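You operate a simulated robot arm through the tools that you are given. There is no shell and no other tool.

The job below is to be done with a simulated robot arm. You get a single attempt, and the scene is never put back.

TASK
Unplug the iron, let it cool and stow it in the blue caddy.
Fine: dial and socket switch off before the plug comes out; plug on the chest; the caddy stays where it is.

The check looks at the end state, three seconds after you hand in, the way a careful person would. Anything else that was tipped, shoved, dropped, spilled or broken makes it a failure.

THE ROBOT
A 7-joint arm with a two-finger parallel gripper, fixed in place. Base frame: the origin is at the foot of the arm, x ahead of it, y to its left, z up. Lengths are in mm, angles in degrees, forces in N, time in s.
With the tool pointing down near the work surface it reaches from about 420 to 900 mm from the base axis. Its first joint turns from -17.0 to 126.0 degrees. Payload 1.57 kg.
Tool frame: the origin (TCP) lies between the finger pads and is the grasp point; the fingertips stand 30 mm ahead of it; z points along the fingers, y is the line along which they close. The gripper opens to 80 mm. The fingers are 17 mm wide and 12 mm thick; the gripper's body (40 by 82 mm) begins 80 mm behind the TCP.
Orientation is that of the tool frame in the base frame, as [roll, pitch, yaw] about the fixed x, y, z axes, in that order (R = Rz(yaw) Ry(pitch) Rx(roll)). With the fingers straight down and closing along the base's y, the tool's x points along the base's -x, its y along +y and its z along -z.

THE INTERFACE
- The arm moves only by the tool step_arm. Its argument "commands" is a list of rows, each a list of 7 numbers: the turn, a rotation vector about the tool's x, y, z in degrees, then the shift along the tool's x, y, z in mm, then the gripper command, from -1 (fully open) to 1 (shut), values between in proportion. In form: [[rx, ry, rz, x, y, z, hand], ...]. A call has 1 to 20 rows; each row shifts and turns the commanded pose from where the row before left it, along the tool's axes as they then stand. Each row takes 0.2 s and may step no farther than 50 mm and 8.6 degrees from the row before; otherwise, or with a gripper value out of range, the whole call is refused. Where a pose cannot be reached the arm comes as near as it can. A force on the tool above 40 N (or 10 N above the force at the start of the call, whichever is more), or a blocked arm, ends the call early, and 0.2 s more pass. Each finger travels about 45 mm/s and halts on what it meets, pressing with about 28 N; the grip force reading is that of the motor and also rises with nothing between the fingers. The clock runs only during rows and for 0.2 s after the last one: add rows that do not move to give the fingers time. It gives the time, the measured TCP pose, the force on the tool (base axes), the opening and the grip force at its end, in the units of the frame above (readings bear some noise), with the torque about the TCP (base axes, N m) and any sound that the robot's microphone picked up.
- Cameras (640 x 400 px; columns grow to the right, rows downward): "scene" is fixed at [219.1, -647.9, 1589.7]; the picture's right is [0.92, -0.40, 0.00], its down [-0.31, -0.72, -0.62] and it looks along [0.25, 0.57, -0.78] (base axes); focal length 214 px, centre (320, 200). "wrist" rides on the gripper at [72, -7, -122] in the tool frame; the picture's right is [0.09, 1.00, 0.00], its down [-0.84, 0.08, -0.54] and it looks along [-0.54, 0.05, 0.84] (tool axes); focal length 238 px, centre (320, 200).
- get_image(camera): a new picture of that camera. No time passes.
- lift_body(by): slides the trunk up (or, below 0, down) by that many mm; the arm rides with it, the base frame stays. It gives what a move gives, with no picture.
- locate(camera, pixels): for up to 12 pixels [column, row] of the newest picture of that camera ("zoom" is the newest enlarged one), the place [x, y, z] in the base frame of the surface seen there, good to about 3 mm. No time passes.
- zoom(camera, box): a new picture of the part [left, top, right, bottom] of that camera's present view, enlarged. No time passes.
- sign_off(): hands the job in; it is judged then, once.

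Unless the task says otherwise, let go and move clear before handing in.

The tools are called after "Call:" by a JSON object that holds its "method" and its "body". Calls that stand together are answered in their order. step_arm: Moves the arm, as the interface text tells. Its arguments: {"type":"object","properties":{"commands":{"type":"array","items":{"type":"array","items":{"type":"number"}}}},"required":["commands"]} The other tools are called the same way: lift_body (by) slides the trunk up or down; get_image (camera) takes a picture; locate (camera, pixels) gives the place of the surface under pixels of a picture; zoom (camera, box) takes an enlarged picture of a part of a camera's view; sign_off () hands the job in.

At the start:

```text
time: 0.0
position: [511.7, -25.0, 1281.4]
orientation: [180.0, 0.1, -180.0]
force: [0.3, 0.3, -0.7]
wrist_torque: [0.02, 0.0, -0.03]
finger_gap: 80.2
finger_force: 0.0
trunk travel left (down, up): [-725.0, 65.0]
```

scene: 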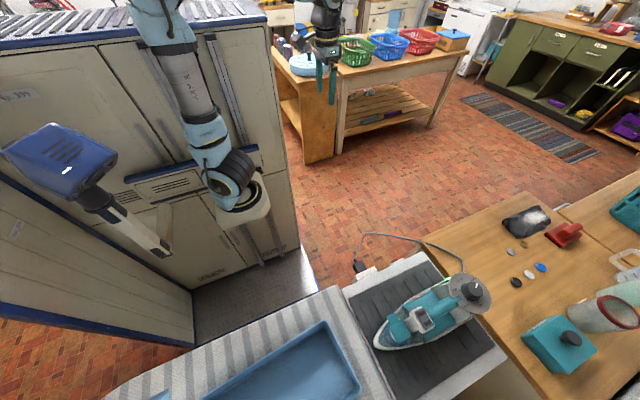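
wrist: 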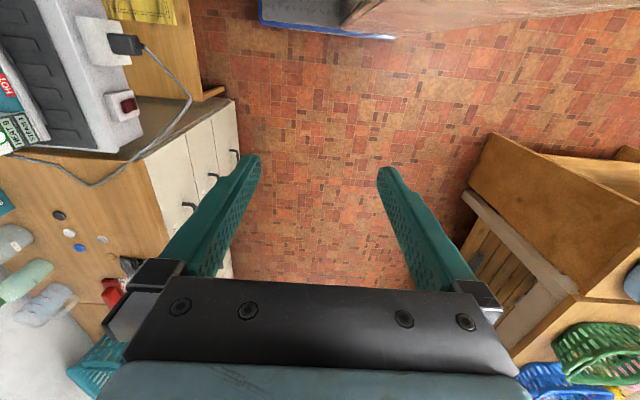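

The pictures show the iron on a dark ribbed mat around scene pixel (425,315), a plug near (362,268), and a switch seen in the wrist view near (125,105). I'll look closer before moving.

Call:
{"method": "zoom", "body": {"camera": "scene", "box": [330, 220, 510, 360]}}

Call:
{"method": "zoom", "body": {"camera": "wrist", "box": [0, 0, 240, 200]}}

Call:
{"method": "zoom", "body": {"camera": "scene", "box": [270, 0, 480, 160]}}

Call:
{"method": "zoom", "body": {"camera": "scene", "box": [100, 240, 400, 400]}}

```text
2.86 times, centred on (420, 290) of scene
```

zoom: 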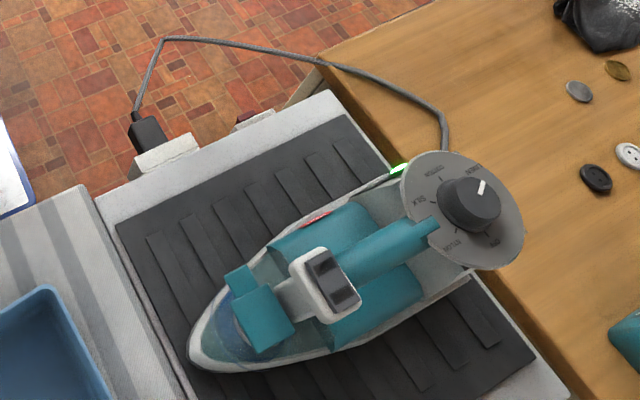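

```text
2.00 times, centred on (120, 100) of wrist
```

zoom: 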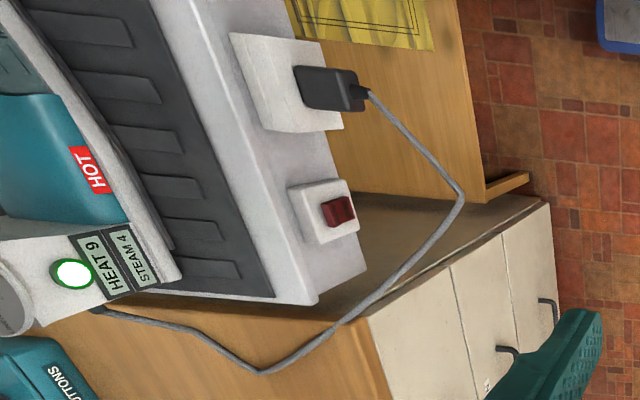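

```text
2.50 times, centred on (375, 80) of scene
```

zoom: 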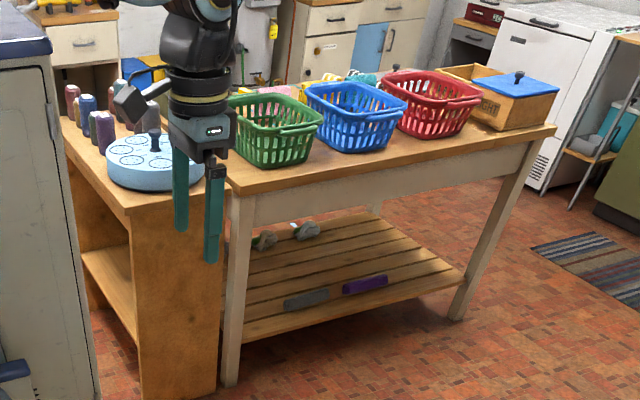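

```text
2.13 times, centred on (250, 320) of scene
```

zoom: 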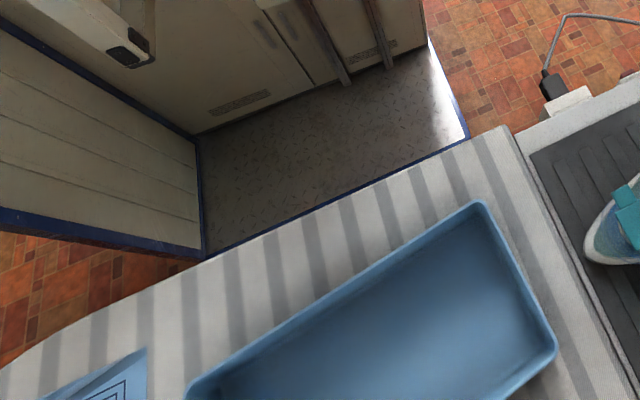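

The iron reads "HEAT 9" with a HOT mark, and the socket has a red rocker at wrist zoom (338,210) with the plug beside it at (335,88). I'll measure where these things are.

Call:
{"method": "locate", "body": {"camera": "scene", "pixels": [[357, 267], [368, 273], [400, 254], [470, 290], [420, 318], [385, 342], [450, 280], [290, 365], [325, 323], [360, 385], [500, 355], [435, 310]]}}

Call:
{"method": "locate", "body": {"camera": "wrist", "pixels": [[125, 45], [105, 40], [127, 106], [115, 106], [60, 215], [130, 265], [95, 185], [140, 80], [190, 95], [10, 130], [35, 165], [20, 260]]}}

Call:
{"method": "locate", "body": {"camera": "scene", "pixels": [[357, 50], [390, 45], [421, 40], [453, 38], [380, 62], [420, 70], [525, 220], [565, 235], [560, 345], [605, 310], [630, 205], [540, 268]]}}

```text
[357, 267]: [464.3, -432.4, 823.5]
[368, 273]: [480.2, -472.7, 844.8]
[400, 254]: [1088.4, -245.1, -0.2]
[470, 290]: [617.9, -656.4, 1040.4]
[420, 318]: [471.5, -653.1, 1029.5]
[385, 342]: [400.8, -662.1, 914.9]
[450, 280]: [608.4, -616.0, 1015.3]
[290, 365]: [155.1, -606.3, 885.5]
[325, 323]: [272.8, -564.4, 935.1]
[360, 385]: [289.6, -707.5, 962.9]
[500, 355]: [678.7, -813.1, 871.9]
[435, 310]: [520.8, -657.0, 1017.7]
```

```text
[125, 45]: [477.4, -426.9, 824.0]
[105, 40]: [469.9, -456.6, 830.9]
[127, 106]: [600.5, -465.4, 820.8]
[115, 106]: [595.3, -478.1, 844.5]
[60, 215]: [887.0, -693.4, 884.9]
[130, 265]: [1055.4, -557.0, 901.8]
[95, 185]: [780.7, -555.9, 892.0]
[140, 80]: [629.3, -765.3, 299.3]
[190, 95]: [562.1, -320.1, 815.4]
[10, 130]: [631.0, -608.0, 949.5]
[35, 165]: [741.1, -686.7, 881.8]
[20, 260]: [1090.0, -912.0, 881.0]
```

```text
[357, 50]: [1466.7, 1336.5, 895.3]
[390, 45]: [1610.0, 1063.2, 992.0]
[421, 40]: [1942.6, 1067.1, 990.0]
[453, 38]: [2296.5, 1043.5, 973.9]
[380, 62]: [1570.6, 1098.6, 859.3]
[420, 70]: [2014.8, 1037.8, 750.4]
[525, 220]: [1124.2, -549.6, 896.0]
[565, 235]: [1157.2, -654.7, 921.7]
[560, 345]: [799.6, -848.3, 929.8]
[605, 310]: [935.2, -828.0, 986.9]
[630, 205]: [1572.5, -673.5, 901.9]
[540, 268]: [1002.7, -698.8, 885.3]
```

The plug is at about (464–477, -430, 824) and the rocker at (600, -465, 821). The light-blue tray spans roughly (155–290, -600 to -707) with its rim near z 940–960, and I need to see what else in the room could be the "blue caddy" and how the arm is mounted.

Call:
{"method": "locate", "body": {"camera": "scene", "pixels": [[245, 205], [230, 175], [190, 80], [160, 10], [60, 160], [150, 250], [255, 260], [220, 395], [160, 395], [315, 70], [100, 180], [280, 240]]}}

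Call:
{"method": "zoom", "body": {"camera": "scene", "box": [0, 0, 320, 200]}}

Call:
{"method": "zoom", "body": {"camera": "scene", "box": [480, 180, 640, 400]}}

Call:
{"method": "zoom", "body": {"camera": "scene", "box": [0, 200, 320, 400]}}

Call:
{"method": "zoom", "body": {"camera": "wrist", "box": [0, 180, 200, 400]}}

```text
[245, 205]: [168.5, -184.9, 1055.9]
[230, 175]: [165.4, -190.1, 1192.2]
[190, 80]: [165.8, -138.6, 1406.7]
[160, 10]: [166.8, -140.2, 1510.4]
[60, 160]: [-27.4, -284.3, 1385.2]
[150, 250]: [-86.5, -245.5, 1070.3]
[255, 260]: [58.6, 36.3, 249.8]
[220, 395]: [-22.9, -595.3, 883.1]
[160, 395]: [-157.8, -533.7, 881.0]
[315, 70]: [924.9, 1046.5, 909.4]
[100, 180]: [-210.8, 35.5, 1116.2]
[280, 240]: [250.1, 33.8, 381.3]
```

```text
2.00 times, centred on (160, 100) of scene
```

zoom: 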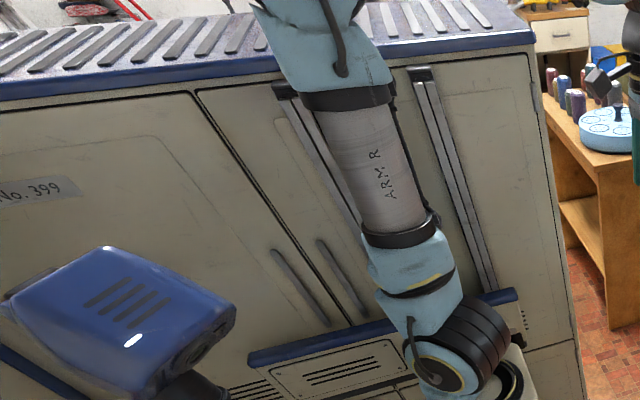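

```text
1.82 times, centred on (560, 290) of scene
```

zoom: 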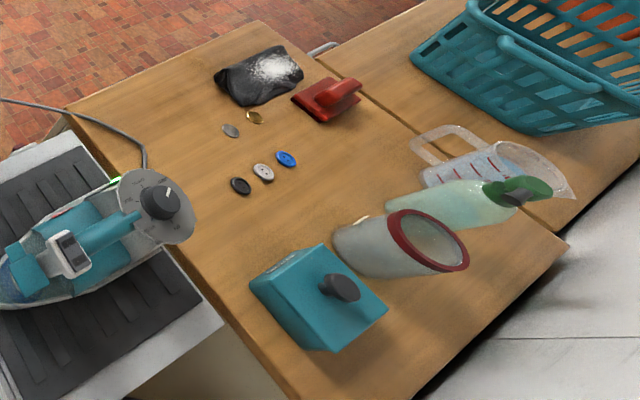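

```text
2.00 times, centred on (160, 300) of scene
```

zoom: 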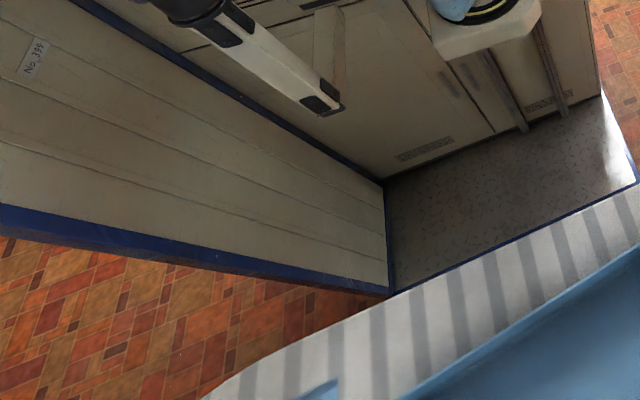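

```text
1.82 times, centred on (100, 290) of wrist
```

zoom: 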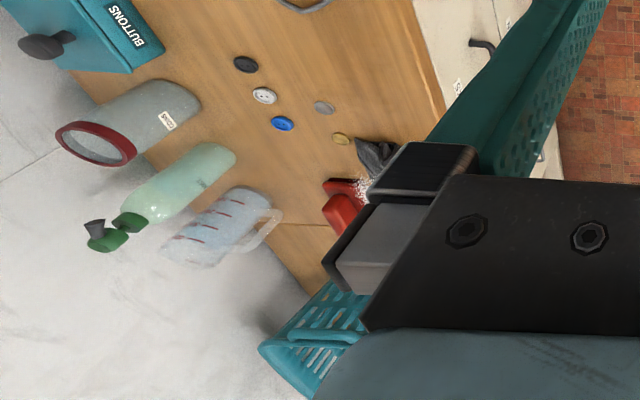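

The arm hangs on the cart's side near (168, -185), and the only reachable blue container so far is the light-blue tray on the striped board. I'll zoom tightly on the dial, plug, socket and tray.

Call:
{"method": "zoom", "body": {"camera": "scene", "box": [435, 260, 495, 300]}}

Call:
{"method": "zoom", "body": {"camera": "scene", "box": [345, 245, 425, 295]}}

Call:
{"method": "zoom", "body": {"camera": "scene", "box": [370, 280, 480, 360]}}

Call:
{"method": "zoom", "body": {"camera": "wrist", "box": [70, 0, 200, 130]}}

Call:
{"method": "zoom", "body": {"camera": "wrist", "box": [0, 60, 90, 170]}}

```text
10.00 times, centred on (465, 280) of scene
```

zoom: 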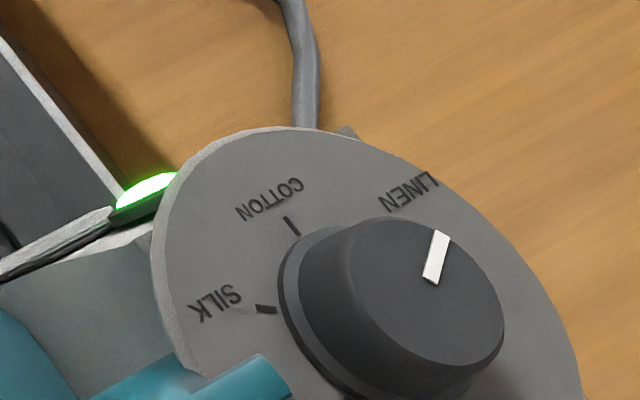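

```text
8.00 times, centred on (385, 270) of scene
```

zoom: 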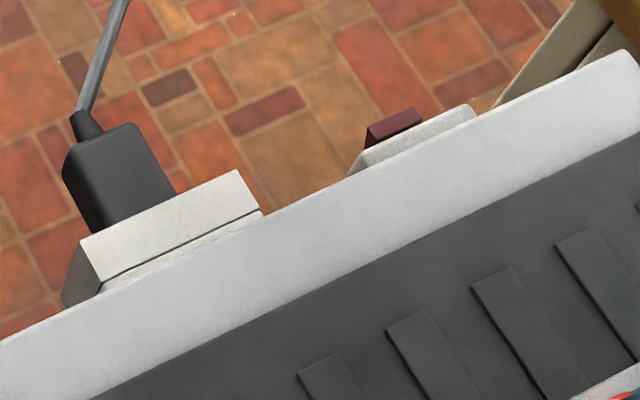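

```text
5.00 times, centred on (425, 320) of scene
```

zoom: 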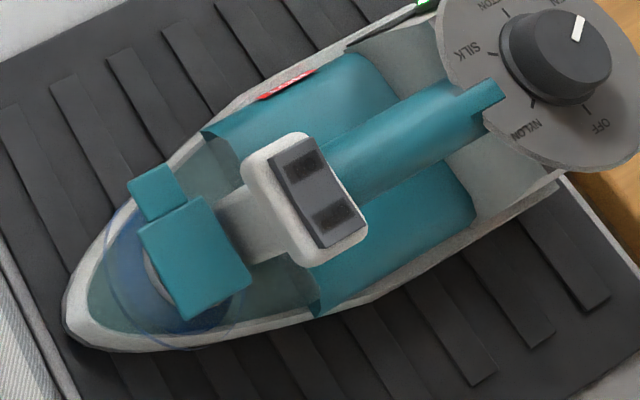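

```text
3.08 times, centred on (135, 65) of wrist
```

zoom: 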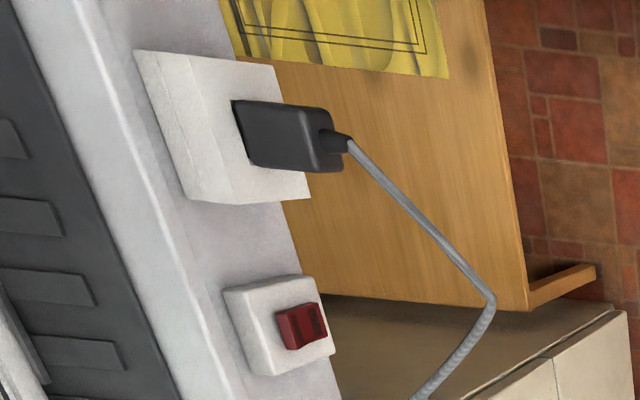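

```text
3.64 times, centred on (45, 115) of wrist
```

zoom: 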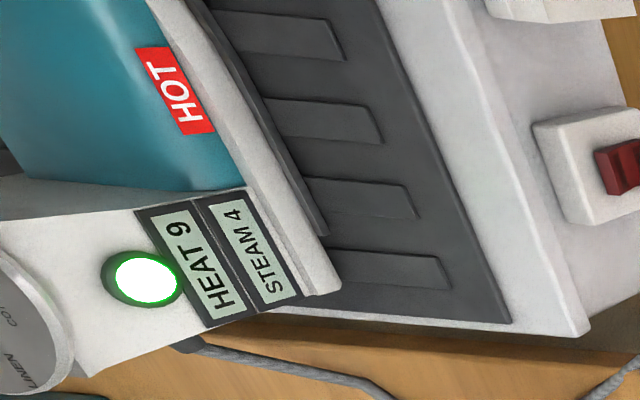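

The dial disc shows LINEN (pointer there now), COTTON, SILK, NYLON and OFF, running anticlockwise in the picture. I'll move the gripper toward -y at its present height to test reach and get a better wrist view.

Call:
{"method": "step_arm", "body": {"commands": [[0, 0, 0, 0, -40, 0, -1], [0, 0, 0, 0, -40, 0, -1], [0, 0, 0, 0, -40, 0, -1], [0, 0, 0, 0, -40, 0, -1], [0, 0, 0, 0, -40, 0, -1], [0, 0, 0, 0, -40, 0, -1]]}}

Call:
{"method": "get_image", "body": {"camera": "scene"}}

Call:
{"method": "get_image", "body": {"camera": "wrist"}}

```text
time: 1.4
position: [511.8, -265.8, 1281.9]
orientation: [179.9, 0.1, -179.9]
force: [1.1, -0.7, 0.0]
wrist_torque: [-0.01, -0.01, 0.0]
finger_gap: 80.0
finger_force: 0.1
trunk travel left (down, up): [-725.0, 65.0]
```

```text
taken
```

scene: 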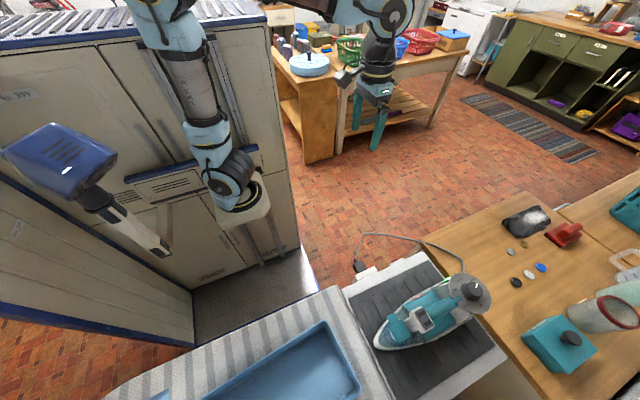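

```text
taken
```

wrist: 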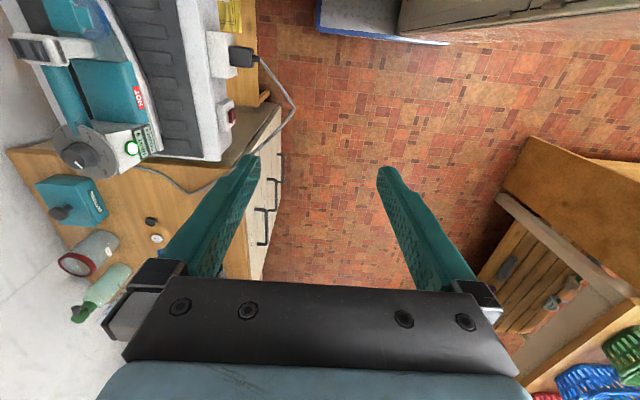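

The arm moved freely and now at y = -266 the iron's rear, dial and socket are in the wrist view at left. I'll carry on in the same direction to get above the iron.

Call:
{"method": "step_arm", "body": {"commands": [[0, 0, 0, 0, -40, 0, -1], [0, 0, 0, 0, -40, 0, -1], [0, 0, 0, 0, -40, 0, -1], [0, 0, 0, 0, -40, 0, -1], [0, 0, 0, 0, -40, 0, -1], [0, 0, 0, 0, -40, 0, -1], [0, 0, 0, 0, -40, 0, -1], [0, 0, 0, 0, -40, 0, -1]]}}

Call:
{"method": "get_image", "body": {"camera": "scene"}}

Call:
{"method": "get_image", "body": {"camera": "wrist"}}

```text
time: 3.2
position: [514.9, -587.0, 1283.9]
orientation: [179.9, 0.1, -179.9]
force: [0.2, 0.0, -0.7]
wrist_torque: [-0.07, -0.03, -0.02]
finger_gap: 80.3
finger_force: 0.1
trunk travel left (down, up): [-725.0, 65.0]
```

```text
taken
```

scene: 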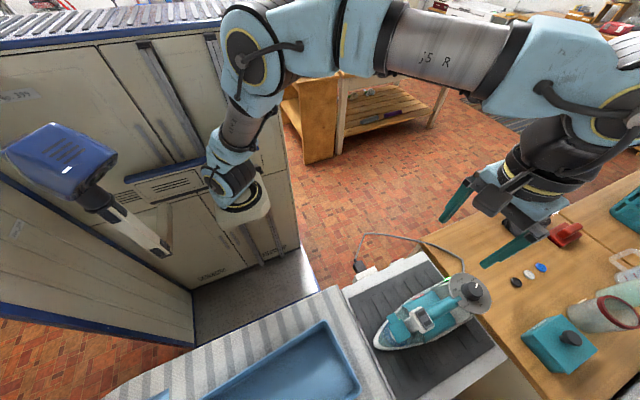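

```text
taken
```

wrist: 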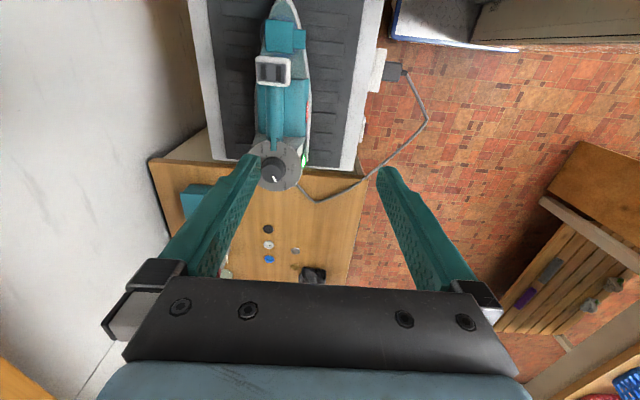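

From here the iron lies nose toward -x with its dial at wrist (278,170), plug at (390,70) and socket at (375,80). I'll zoom in and measure these.

Call:
{"method": "zoom", "body": {"camera": "wrist", "box": [230, 0, 350, 80]}}

Call:
{"method": "zoom", "body": {"camera": "wrist", "box": [240, 130, 330, 200]}}

Call:
{"method": "zoom", "body": {"camera": "wrist", "box": [340, 30, 450, 130]}}

Call:
{"method": "locate", "body": {"camera": "wrist", "pixels": [[278, 170], [273, 178], [258, 160], [297, 170], [270, 145], [278, 190], [272, 70], [282, 12], [378, 70], [393, 72], [362, 130], [315, 110]]}}

```text
5.00 times, centred on (290, 40) of wrist
```

zoom: 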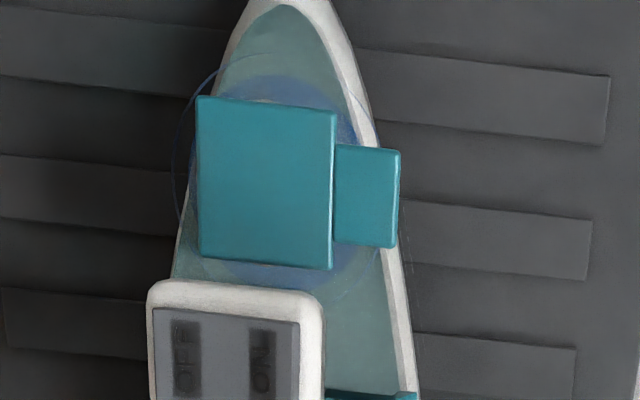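

```text
5.71 times, centred on (285, 165) of wrist
```

zoom: 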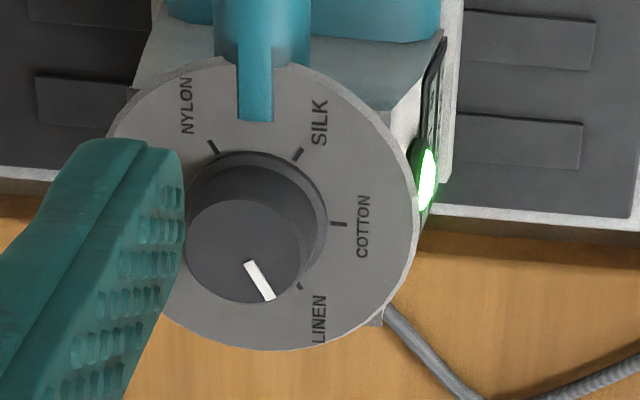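

```text
4.00 times, centred on (395, 80) of wrist
```

zoom: 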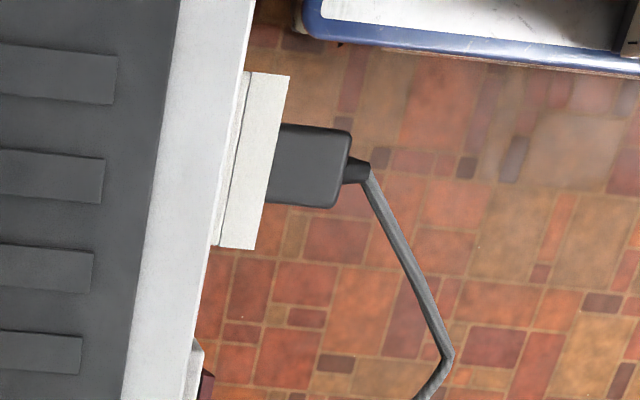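

```text
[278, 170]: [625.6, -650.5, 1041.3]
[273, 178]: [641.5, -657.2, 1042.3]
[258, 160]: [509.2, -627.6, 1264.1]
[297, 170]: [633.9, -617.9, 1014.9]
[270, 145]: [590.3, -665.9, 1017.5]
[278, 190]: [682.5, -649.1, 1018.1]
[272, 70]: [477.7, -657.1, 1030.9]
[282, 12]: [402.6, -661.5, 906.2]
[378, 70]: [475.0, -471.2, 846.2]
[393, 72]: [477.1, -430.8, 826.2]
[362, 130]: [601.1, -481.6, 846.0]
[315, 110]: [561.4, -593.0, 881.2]
```

The dial disc is level at z ≈ 1017 with the knob top at 1041 around (636,-655), so it can be turned with the fingers pointing down. I'll check the handle's switch unit, the white surface at left and the chest.

Call:
{"method": "zoom", "body": {"camera": "wrist", "box": [245, 45, 305, 95]}}

Call:
{"method": "locate", "body": {"camera": "wrist", "pixels": [[100, 60], [100, 200], [60, 300], [165, 170], [345, 175], [335, 260], [205, 20], [370, 20], [355, 150], [215, 145], [350, 165], [420, 120]]}}

Call:
{"method": "locate", "body": {"camera": "scene", "pixels": [[205, 397], [212, 398], [360, 398], [340, 340], [620, 390], [540, 380], [130, 380], [300, 310], [345, 290], [420, 255], [505, 350], [325, 360]]}}

```text
8.00 times, centred on (275, 70) of wrist
```

zoom: 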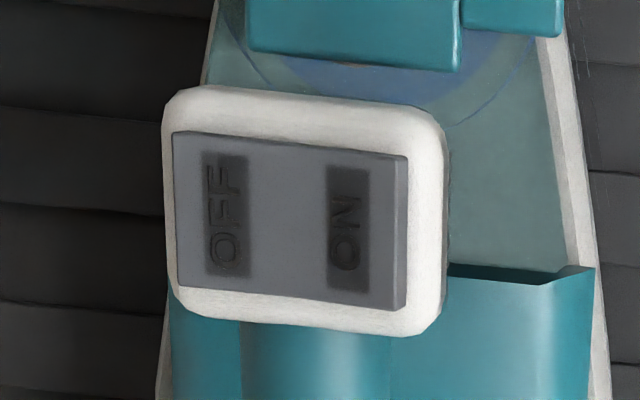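

```text
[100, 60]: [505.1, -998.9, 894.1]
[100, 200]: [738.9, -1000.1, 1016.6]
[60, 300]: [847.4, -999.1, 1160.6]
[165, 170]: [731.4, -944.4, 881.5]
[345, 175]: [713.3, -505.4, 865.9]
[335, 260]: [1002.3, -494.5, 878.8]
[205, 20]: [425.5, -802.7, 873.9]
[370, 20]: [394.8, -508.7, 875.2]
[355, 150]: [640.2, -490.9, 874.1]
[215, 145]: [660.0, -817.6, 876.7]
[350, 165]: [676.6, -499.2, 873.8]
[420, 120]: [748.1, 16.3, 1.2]
```

```text
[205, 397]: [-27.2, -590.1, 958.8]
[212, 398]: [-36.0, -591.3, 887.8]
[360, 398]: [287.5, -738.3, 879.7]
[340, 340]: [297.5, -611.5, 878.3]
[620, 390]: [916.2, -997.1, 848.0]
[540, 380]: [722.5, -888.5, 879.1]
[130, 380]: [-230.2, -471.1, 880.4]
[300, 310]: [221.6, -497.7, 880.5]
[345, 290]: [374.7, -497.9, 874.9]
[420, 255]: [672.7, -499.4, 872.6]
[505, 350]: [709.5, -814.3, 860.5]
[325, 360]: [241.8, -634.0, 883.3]
```

The white surface is the wall at y ≈ -1000, the handle carries an ON/OFF rocker that the task doesn't mention, and the rest's top spans x 375–677, y -500 to -810. I'll rotate the tool 90° so the camera faces the socket.

Call:
{"method": "step_arm", "body": {"commands": [[0, 0, 8.5, 0, 0, 0, -1], [0, 0, 8.5, 0, 0, 0, -1], [0, 0, 8.5, 0, 0, 0, -1], [0, 0, 8.5, 0, 0, 0, -1], [0, 0, 8.5, 0, 0, 0, -1], [0, 0, 8.5, 0, 0, 0, -1], [0, 0, 8.5, 0, 0, 0, -1], [0, 0, 8.5, 0, 0, 0, -1], [0, 0, 8.5, 0, 0, 0, -1], [0, 0, 8.5, 0, 0, 0, -1], [0, 0, 5, 0, 0, 0, -1]]}}

Call:
{"method": "get_image", "body": {"camera": "wrist"}}

Call:
{"method": "get_image", "body": {"camera": "scene"}}

```text
time: 5.6
position: [513.1, -585.4, 1283.1]
orientation: [-180.0, -0.1, 90.0]
force: [0.3, -0.1, 0.5]
wrist_torque: [0.01, 0.05, -0.01]
finger_gap: 80.0
finger_force: 0.0
trunk travel left (down, up): [-725.0, 65.0]
```

```text
taken
```

wrist: 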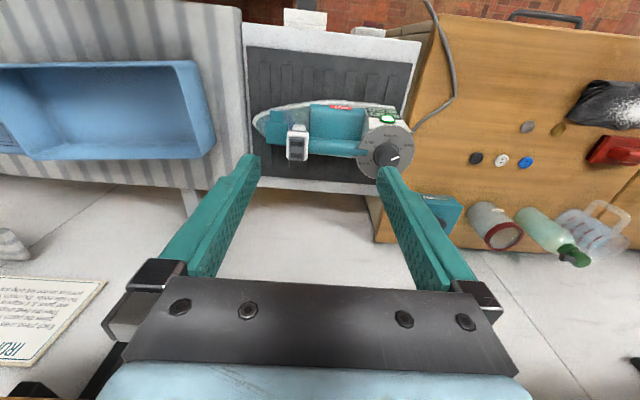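

```text
taken
```

scene: 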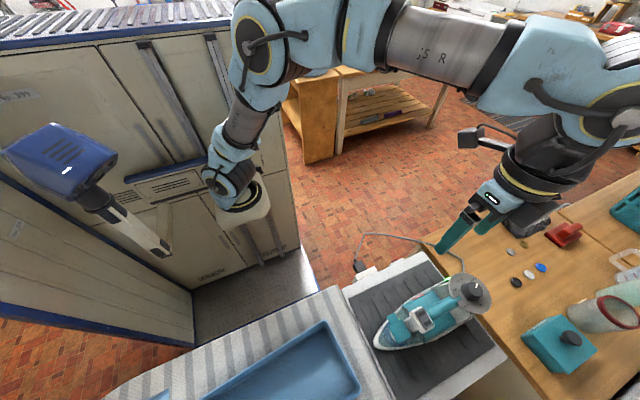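

The wrist view now shows a notice on the wall at about (40,320) and the blue tray at (120,105) beside the rest. I'll read the notice and look at the tray.

Call:
{"method": "zoom", "body": {"camera": "wrist", "box": [0, 220, 140, 400]}}

Call:
{"method": "zoom", "body": {"camera": "wrist", "box": [0, 30, 240, 180]}}

Call:
{"method": "zoom", "body": {"camera": "wrist", "box": [240, 80, 430, 190]}}

Call:
{"method": "locate", "body": {"camera": "wrist", "pixels": [[196, 62], [215, 140], [30, 160], [2, 66], [120, 70], [120, 150], [120, 110], [190, 100], [15, 130], [255, 120], [190, 70], [205, 145]]}}

```text
2.22 times, centred on (70, 310) of wrist
```

zoom: 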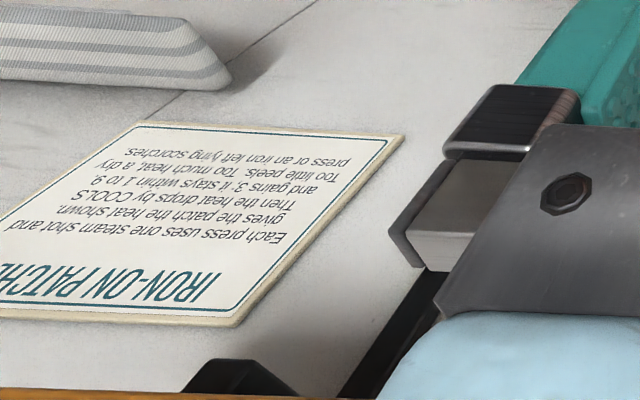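

```text
2.67 times, centred on (120, 105) of wrist
```

zoom: 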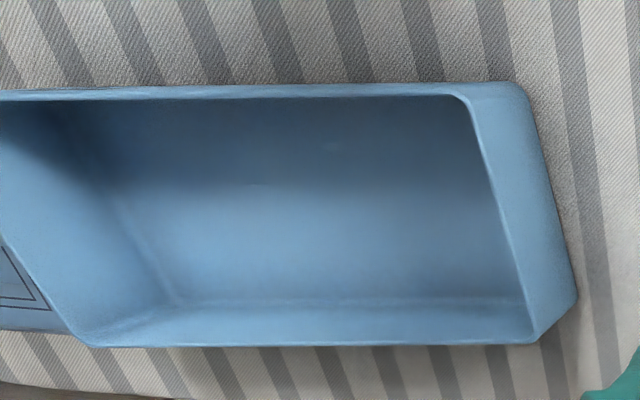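

```text
3.37 times, centred on (335, 135) of wrist
```

zoom: 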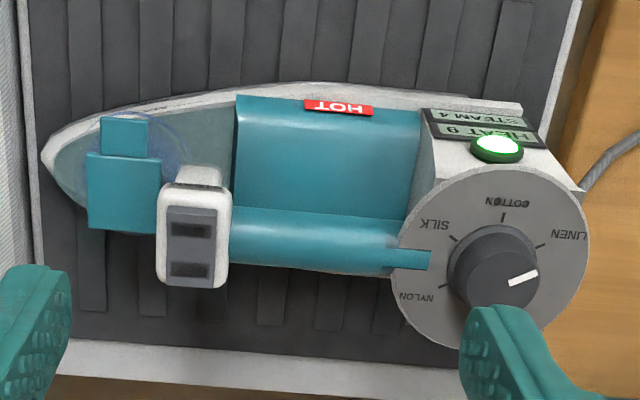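

```text
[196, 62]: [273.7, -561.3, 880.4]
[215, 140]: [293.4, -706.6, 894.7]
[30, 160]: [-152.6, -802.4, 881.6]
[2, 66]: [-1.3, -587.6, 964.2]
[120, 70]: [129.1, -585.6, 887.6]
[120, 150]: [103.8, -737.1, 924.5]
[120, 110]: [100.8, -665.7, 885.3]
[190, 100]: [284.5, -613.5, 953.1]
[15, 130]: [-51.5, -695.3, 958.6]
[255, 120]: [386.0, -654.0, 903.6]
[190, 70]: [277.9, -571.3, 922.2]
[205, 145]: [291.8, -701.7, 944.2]
```

The notice is about iron-on patches and not this job; the tray spans roughly x -50…293, y -737…-561, floor z ≈ 885, rim ≈ 960. Now I'll move the camera out to +y and lower to view the socket face.

Call:
{"method": "step_arm", "body": {"commands": [[0, 0, 0, 45, 4, 0, -1], [0, 0, 0, 45, 4, 0, -1], [0, 0, 0, 45, 4, 10, -1], [0, 0, 0, 45, 4, 20, -1], [0, 0, 0, 40, 4, 30, -1], [0, 0, 0, 35, 4, 35, -1], [0, 0, 0, 10, 3, 45, -1], [0, 0, 0, 0, 0, 40, -1]]}}

Call:
{"method": "get_image", "body": {"camera": "wrist"}}

Call:
{"method": "get_image", "body": {"camera": "scene"}}

```text
refused: row 5 steps farther than a row can; nothing moved
```

```text
taken
```

wrist: 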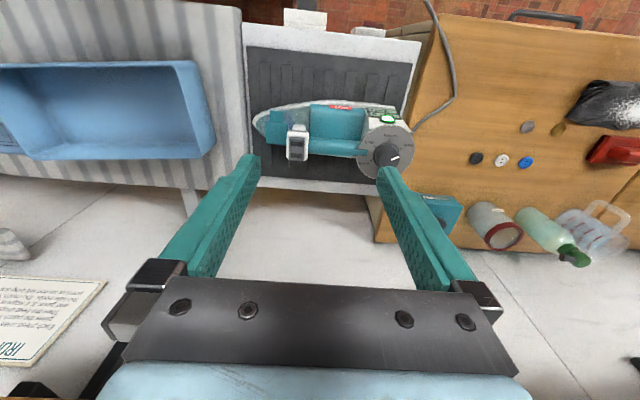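

```text
taken
```

scene: 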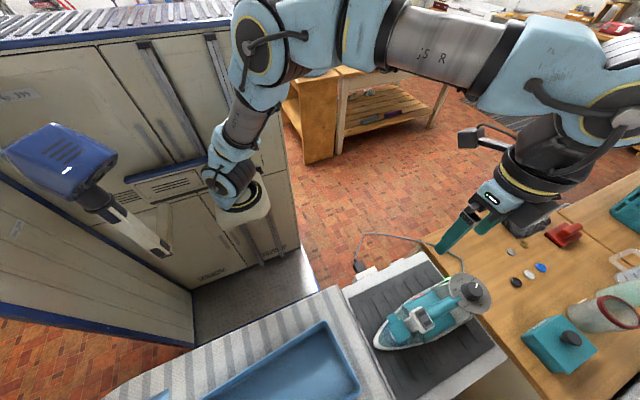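

The call was refused because one row stepped too far, so nothing moved. I'll resend it with shorter steps.

Call:
{"method": "step_arm", "body": {"commands": [[0, 0, 0, 40, 4, 0, -1], [0, 0, 0, 40, 4, 0, -1], [0, 0, 0, 40, 4, 15, -1], [0, 0, 0, 40, 4, 20, -1], [0, 0, 0, 35, 4, 30, -1], [0, 0, 0, 30, 4, 35, -1], [0, 0, 0, 20, 3, 40, -1], [0, 0, 0, 10, 0, 40, -1]]}}

Call:
{"method": "get_image", "body": {"camera": "wrist"}}

Call:
{"method": "get_image", "body": {"camera": "scene"}}

```text
time: 7.4
position: [543.4, -329.6, 1101.3]
orientation: [180.0, 0.1, 90.1]
force: [-0.4, -0.2, 0.4]
wrist_torque: [0.02, -0.01, 0.03]
finger_gap: 80.1
finger_force: 0.0
trunk travel left (down, up): [-725.0, 65.0]
```

```text
taken
```

wrist: 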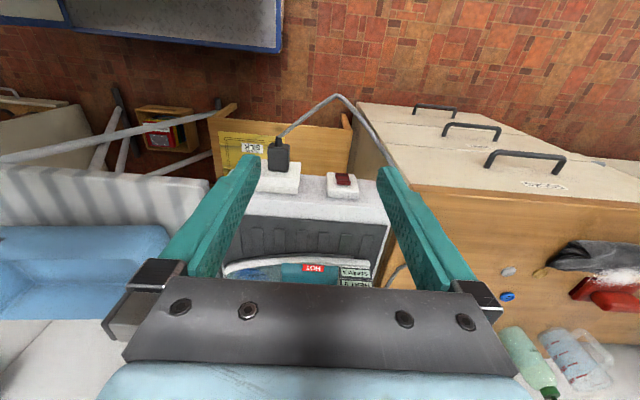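

```text
taken
```

scene: 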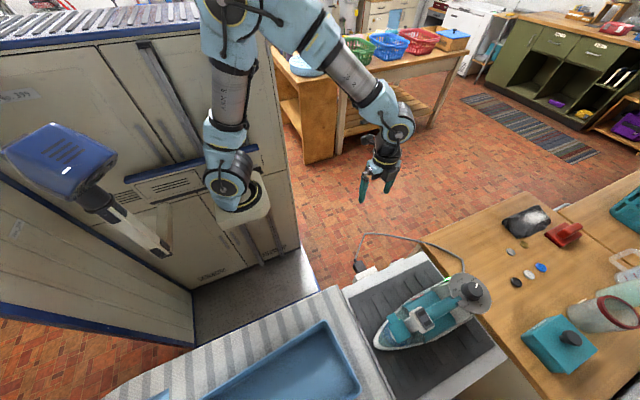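

The plug at wrist (278,155) and red rocker at (342,180) now show clearly. I'll zoom in on both, and on the wooden furniture around them.

Call:
{"method": "zoom", "body": {"camera": "wrist", "box": [250, 120, 380, 205]}}

Call:
{"method": "zoom", "body": {"camera": "wrist", "box": [320, 160, 365, 205]}}

Call:
{"method": "zoom", "body": {"camera": "wrist", "box": [80, 70, 360, 200]}}

Call:
{"method": "zoom", "body": {"camera": "wrist", "box": [350, 80, 640, 300]}}

Call:
{"method": "locate", "body": {"camera": "wrist", "pixels": [[278, 150], [270, 160], [288, 160], [278, 168], [265, 178], [298, 178], [342, 178], [337, 182], [349, 182], [342, 192], [330, 190], [355, 190]]}}

```text
4.71 times, centred on (315, 162) of wrist
```

zoom: 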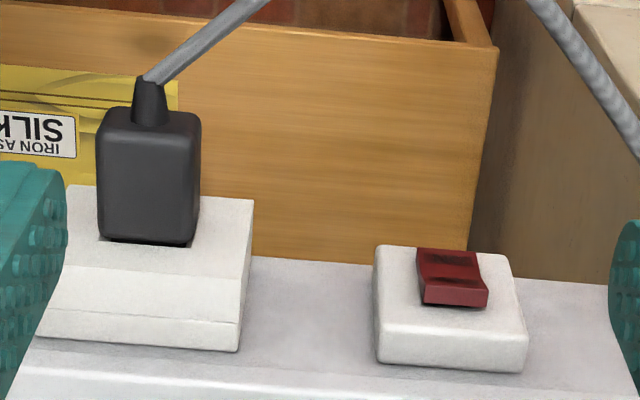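

```text
8.89 times, centred on (342, 182) of wrist
```

zoom: 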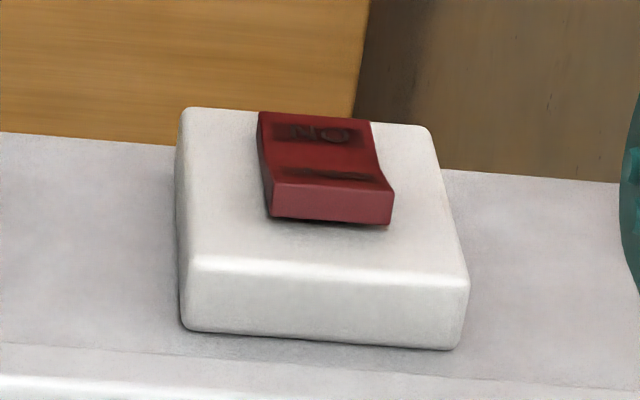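

```text
2.29 times, centred on (220, 135) of wrist
```

zoom: 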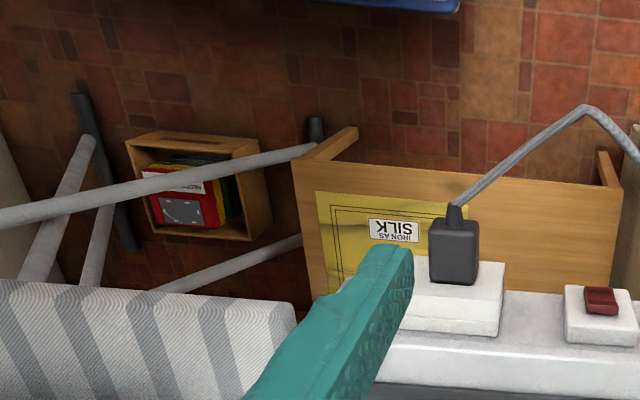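

```text
1.82 times, centred on (495, 190) of wrist
```

zoom: 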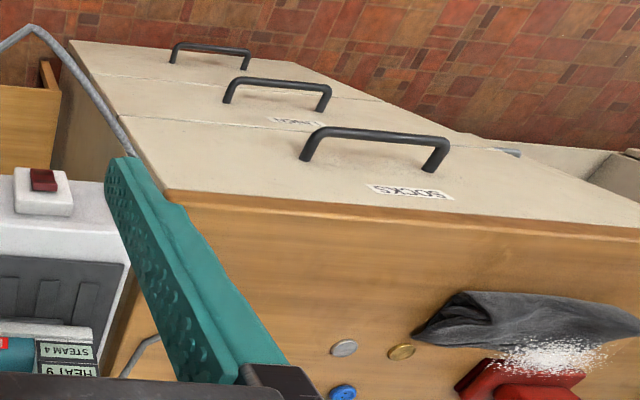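

```text
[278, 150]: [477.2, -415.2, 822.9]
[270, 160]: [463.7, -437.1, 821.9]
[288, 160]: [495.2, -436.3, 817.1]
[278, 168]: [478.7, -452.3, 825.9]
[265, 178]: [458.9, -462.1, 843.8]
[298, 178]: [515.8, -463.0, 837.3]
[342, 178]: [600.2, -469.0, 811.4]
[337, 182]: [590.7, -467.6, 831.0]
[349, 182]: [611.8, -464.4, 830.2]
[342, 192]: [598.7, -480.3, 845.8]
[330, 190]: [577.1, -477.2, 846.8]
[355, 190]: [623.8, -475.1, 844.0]
```

The rocker's lower half, marked ON, sits pressed in at z ≈ 811 while the upper half stands proud at z ≈ 830, so the upper half must be pushed toward -y. I'll trace the cable first so the hand doesn't catch it.

Call:
{"method": "locate", "body": {"camera": "wrist", "pixels": [[277, 138], [288, 130], [305, 117], [320, 106], [337, 96], [350, 107], [362, 122], [375, 142], [388, 162], [400, 270], [392, 280], [345, 120]]}}

Call:
{"method": "locate", "body": {"camera": "scene", "pixels": [[358, 255], [362, 240], [375, 233], [395, 236], [420, 242], [440, 250], [455, 262], [460, 272], [463, 268], [430, 246], [408, 239], [385, 235]]}}

```text
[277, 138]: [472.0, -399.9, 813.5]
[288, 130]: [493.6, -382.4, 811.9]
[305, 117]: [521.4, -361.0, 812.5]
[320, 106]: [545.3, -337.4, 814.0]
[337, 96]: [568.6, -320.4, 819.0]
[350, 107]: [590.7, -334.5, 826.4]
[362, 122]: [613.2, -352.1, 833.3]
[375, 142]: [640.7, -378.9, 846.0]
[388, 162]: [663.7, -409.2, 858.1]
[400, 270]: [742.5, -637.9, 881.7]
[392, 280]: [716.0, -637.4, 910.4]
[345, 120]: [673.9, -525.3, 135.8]
```

```text
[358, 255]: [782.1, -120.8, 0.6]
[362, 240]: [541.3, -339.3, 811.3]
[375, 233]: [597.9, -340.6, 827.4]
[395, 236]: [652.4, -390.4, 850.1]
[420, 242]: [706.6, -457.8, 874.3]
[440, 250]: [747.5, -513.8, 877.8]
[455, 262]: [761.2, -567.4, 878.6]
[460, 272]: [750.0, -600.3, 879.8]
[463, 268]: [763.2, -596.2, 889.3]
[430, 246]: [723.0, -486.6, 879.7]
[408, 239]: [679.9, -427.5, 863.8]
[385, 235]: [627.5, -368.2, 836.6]
```

The cable arcs out through (568,-320,819) and back over the chest edge at (707,-458,874), leaving room above it for a tilted approach. I'll close the fingers and tilt the tool 40° toward -y.

Call:
{"method": "step_arm", "body": {"commands": [[0, -8, 0, 0, 0, 0, 1], [0, -8, 0, 0, 0, 0, 1], [0, -8, 0, 0, 0, 0, 1], [0, -8, 0, 0, 0, 0, 1], [0, -8, 0, 0, 0, 0, 1]]}}

Call:
{"method": "get_image", "body": {"camera": "wrist"}}

Call:
{"method": "get_image", "body": {"camera": "scene"}}

```text
time: 8.6
position: [539.3, -330.3, 1100.3]
orientation: [-179.9, 40.1, 90.0]
force: [-0.2, 0.1, 0.6]
wrist_torque: [0.05, 0.0, 0.0]
finger_gap: 0.0
finger_force: 14.6
trunk travel left (down, up): [-725.0, 65.0]
```

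```text
taken
```

wrist: 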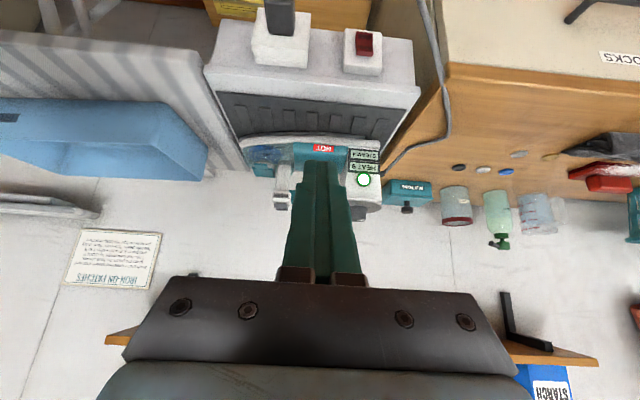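

```text
taken
```

scene: 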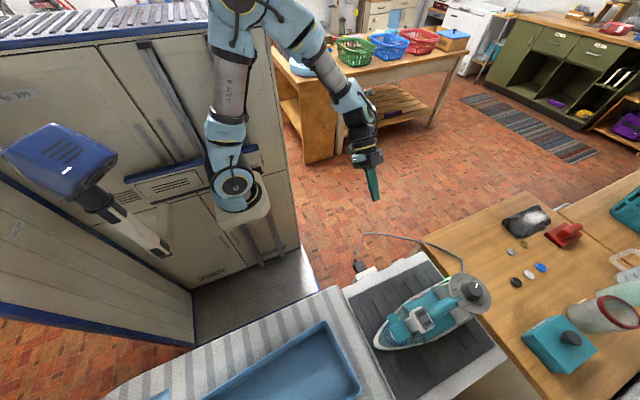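

The tilt worked and the fingers are shut. I'll move above and in front of the rocker, then come most of the way down.

Call:
{"method": "step_arm", "body": {"commands": [[0, 0, 0, -20.2, 20.2, 17, 1], [0, 0, 0, -20.2, 20.2, 17, 1], [0, 0, 0, -20.2, 20.2, 17, 1], [0, 0, 0, 26, 0, 31, 1], [0, 0, 0, 26, 0, 31, 1], [0, 0, 0, 26, 0, 31, 1], [0, 0, 0, 26, 0, 31, 1], [0, 0, 0, 26, 0, 31, 1], [0, 0, 0, 0, 0, 0, 1]]}}

Call:
{"method": "get_image", "body": {"camera": "wrist"}}

Call:
{"method": "get_image", "body": {"camera": "scene"}}

```text
time: 10.6
position: [597.8, -406.2, 900.2]
orientation: [179.9, 40.1, 90.1]
force: [0.0, 0.5, -0.2]
wrist_torque: [0.0, -0.01, -0.03]
finger_gap: 0.0
finger_force: 21.7
trunk travel left (down, up): [-725.0, 65.0]
```

```text
taken
```

wrist: 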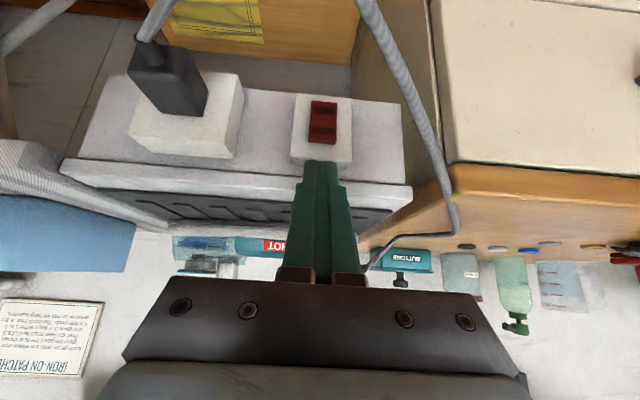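

```text
taken
```

scene: 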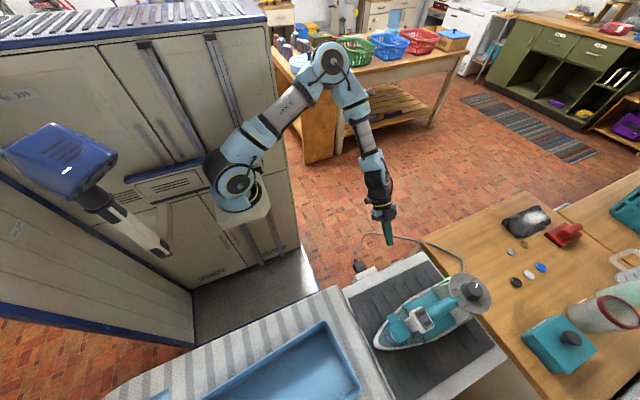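

Call:
{"method": "zoom", "body": {"camera": "wrist", "box": [280, 80, 370, 180]}}

Call:
{"method": "locate", "body": {"camera": "wrist", "pixels": [[322, 104], [322, 112], [322, 122], [322, 132], [322, 140], [312, 128], [333, 128], [300, 130], [347, 130], [322, 150], [322, 165], [330, 160]]}}

```text
4.00 times, centred on (325, 130) of wrist
```

zoom: 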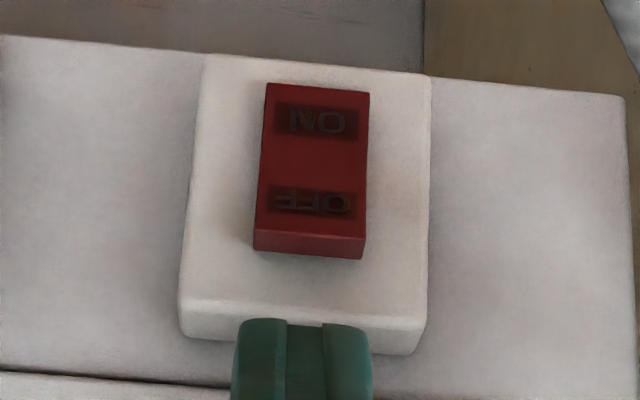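

```text
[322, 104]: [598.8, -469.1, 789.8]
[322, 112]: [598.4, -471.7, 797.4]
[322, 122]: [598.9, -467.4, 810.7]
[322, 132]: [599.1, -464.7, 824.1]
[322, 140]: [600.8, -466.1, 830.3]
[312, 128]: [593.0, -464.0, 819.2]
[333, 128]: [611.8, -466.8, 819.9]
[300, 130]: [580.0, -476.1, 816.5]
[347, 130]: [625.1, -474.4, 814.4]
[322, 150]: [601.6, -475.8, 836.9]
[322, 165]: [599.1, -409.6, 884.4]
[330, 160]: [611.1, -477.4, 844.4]
```

The zoom confirms OFF on the upper half (z ≈ 824, y ≈ -465) standing proud and ON pressed in. I'll come down level with the OFF half and push toward -y in small steps.

Call:
{"method": "step_arm", "body": {"commands": [[0, 0, 0, 19.4, 1.5, 23.2, 1], [0, 0, 0, 19.4, 1.5, 23.2, 1], [0, 0, 0, 0, 0, 0, 1], [0, 0, 0, -10.7, 0, 9, 1], [0, 0, 0, -10.7, 0, 9, 1], [0, 0, 0, 0, 0, 0, 1]]}}

Call:
{"method": "zoom", "body": {"camera": "wrist", "box": [260, 60, 400, 200]}}

```text
time: 12.0
position: [601.5, -437.7, 840.3]
orientation: [179.9, 40.0, 90.0]
force: [0.2, 0.2, 0.7]
wrist_torque: [0.03, 0.01, 0.0]
finger_gap: 0.1
finger_force: 21.8
trunk travel left (down, up): [-725.0, 65.0]
```

```text
2.86 times, centred on (330, 130) of wrist
```

zoom: 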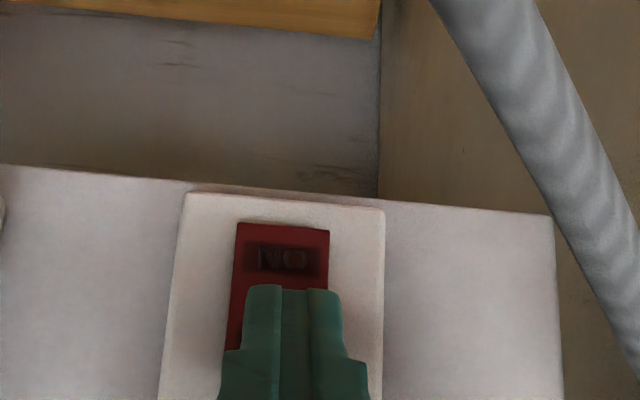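

The fingertips sit right in front of the OFF half at y ≈ -463. I'll push in by about 11 mm in small steps and watch the force.

Call:
{"method": "step_arm", "body": {"commands": [[0, 0, 0, -2.3, 0, 1.93, 1], [0, 0, 0, -2.3, 0, 1.93, 1], [0, 0, 0, -2.3, 0, 1.93, 1], [0, 0, 0, 0, 0, 0, 1]]}}

Call:
{"method": "zoom", "body": {"camera": "wrist", "box": [260, 60, 400, 200]}}

```text
time: 13.0
position: [601.9, -442.2, 839.5]
orientation: [-179.9, 39.9, 90.2]
force: [-7.6, 30.0, 9.8]
wrist_torque: [0.31, 0.14, -0.22]
finger_gap: 0.0
finger_force: 21.5
trunk travel left (down, up): [-725.0, 65.0]
```

```text
2.86 times, centred on (330, 130) of wrist
```

zoom: 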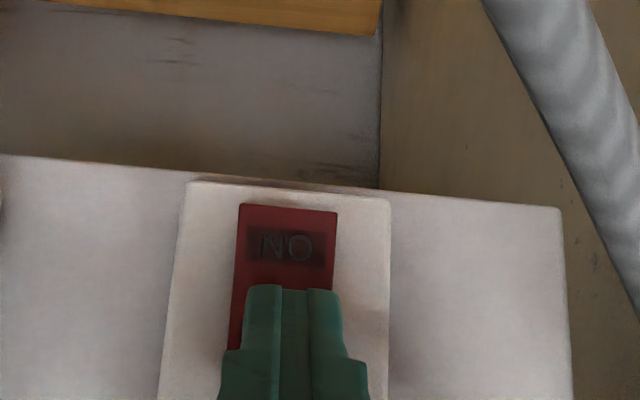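

The force rose to 30 N and the ON half now appears to stand out more. I'll back off and check the switch.

Call:
{"method": "step_arm", "body": {"commands": [[0, 0, 0, 10, 0, -8.4, 1], [0, 0, 0, 10, 0, -8.4, 1], [0, 0, 0, -19.4, 0, -23.2, 1], [0, 0, 0, -19.4, 0, -23.2, 1]]}}

Call:
{"method": "zoom", "body": {"camera": "wrist", "box": [280, 80, 370, 180]}}

Call:
{"method": "locate", "body": {"camera": "wrist", "pixels": [[322, 104], [322, 112], [322, 122], [322, 132], [322, 140]]}}

```text
time: 14.0
position: [603.6, -421.3, 900.6]
orientation: [-180.0, 39.9, 90.0]
force: [-0.2, 0.1, 0.2]
wrist_torque: [-0.04, -0.01, -0.02]
finger_gap: 0.0
finger_force: 21.1
trunk travel left (down, up): [-725.0, 65.0]
```

```text
4.00 times, centred on (325, 130) of wrist
```

zoom: 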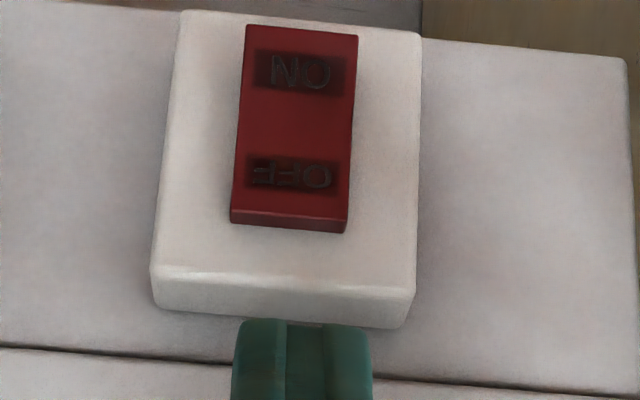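

```text
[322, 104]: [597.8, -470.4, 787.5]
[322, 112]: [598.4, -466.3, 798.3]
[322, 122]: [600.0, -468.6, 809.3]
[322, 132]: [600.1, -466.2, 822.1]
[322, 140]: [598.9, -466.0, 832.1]
```

The OFF end now shows less thickness than before, but that isn't proof. I'll check the iron's green lamp in the scene view, since it should go dark when the socket is off.

Call:
{"method": "zoom", "body": {"camera": "scene", "box": [420, 250, 500, 300]}}

Call:
{"method": "zoom", "body": {"camera": "wrist", "box": [160, 200, 420, 300]}}

Call:
{"method": "zoom", "body": {"camera": "scene", "box": [345, 245, 425, 295]}}

```text
8.00 times, centred on (460, 275) of scene
```

zoom: 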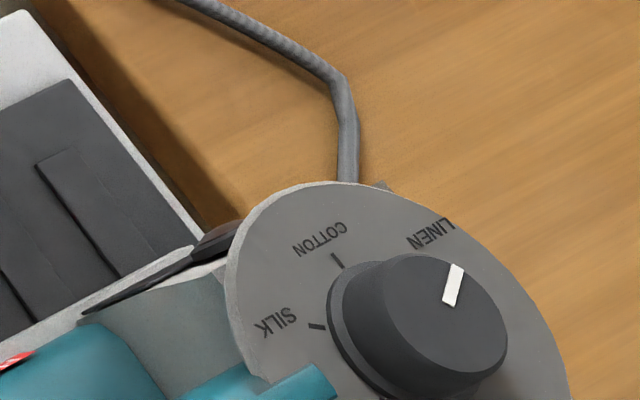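

```text
2.46 times, centred on (290, 250) of wrist
```

zoom: 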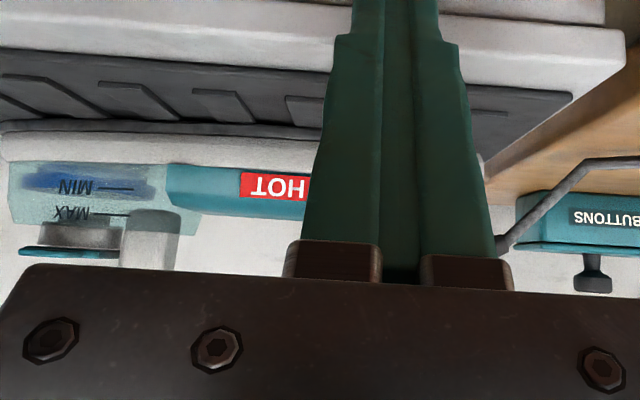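

```text
8.00 times, centred on (385, 270) of scene
```

zoom: 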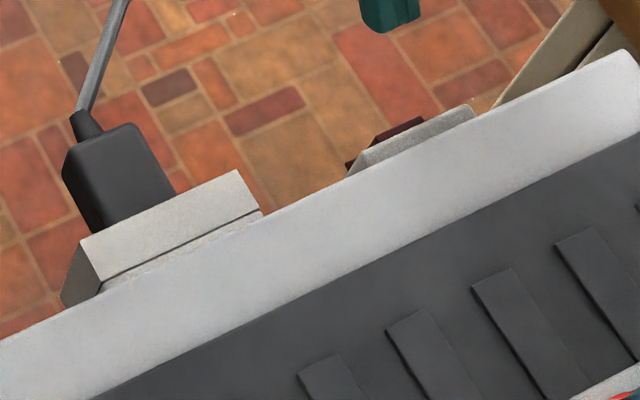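

The lamp is dark and the rocker's lower end now stands proud, so the socket switch is off. Next is the dial: I'll rise clear, level the tool and move above the iron for a close look.

Call:
{"method": "step_arm", "body": {"commands": [[0, 0, 0, -28.9, 0, -34.5, 1], [0, 0, 0, -28.9, 0, -34.5, 1], [0, 0, 0, -28.9, 0, -34.5, 1], [0, 0, 0, -28.9, 0, -34.5, 1], [0, 0, 0, -28.9, 0, -34.5, 1], [0, 0, 0, -28.9, 0, -34.5, 1], [0, 0, 0, -28.9, 0, -34.5, -1], [0, 8, 0, 0, 0, 0, -1], [0, 8, 0, 0, 0, 0, -1], [0, 8, 0, 0, 0, 0, -1], [0, 8, 0, 0, 0, 0, -1], [0, 8, 0, 0, 0, 0, -1]]}}

Call:
{"method": "get_image", "body": {"camera": "wrist"}}

```text
time: 16.6
position: [602.4, -419.5, 1214.3]
orientation: [-179.9, -0.2, 90.1]
force: [-0.8, 0.3, -0.2]
wrist_torque: [-0.02, -0.03, 0.0]
finger_gap: 79.9
finger_force: 0.0
trunk travel left (down, up): [-725.0, 65.0]
```

```text
taken
```

wrist: 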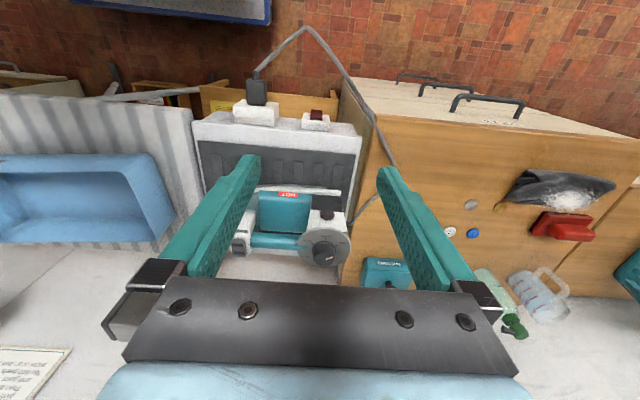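

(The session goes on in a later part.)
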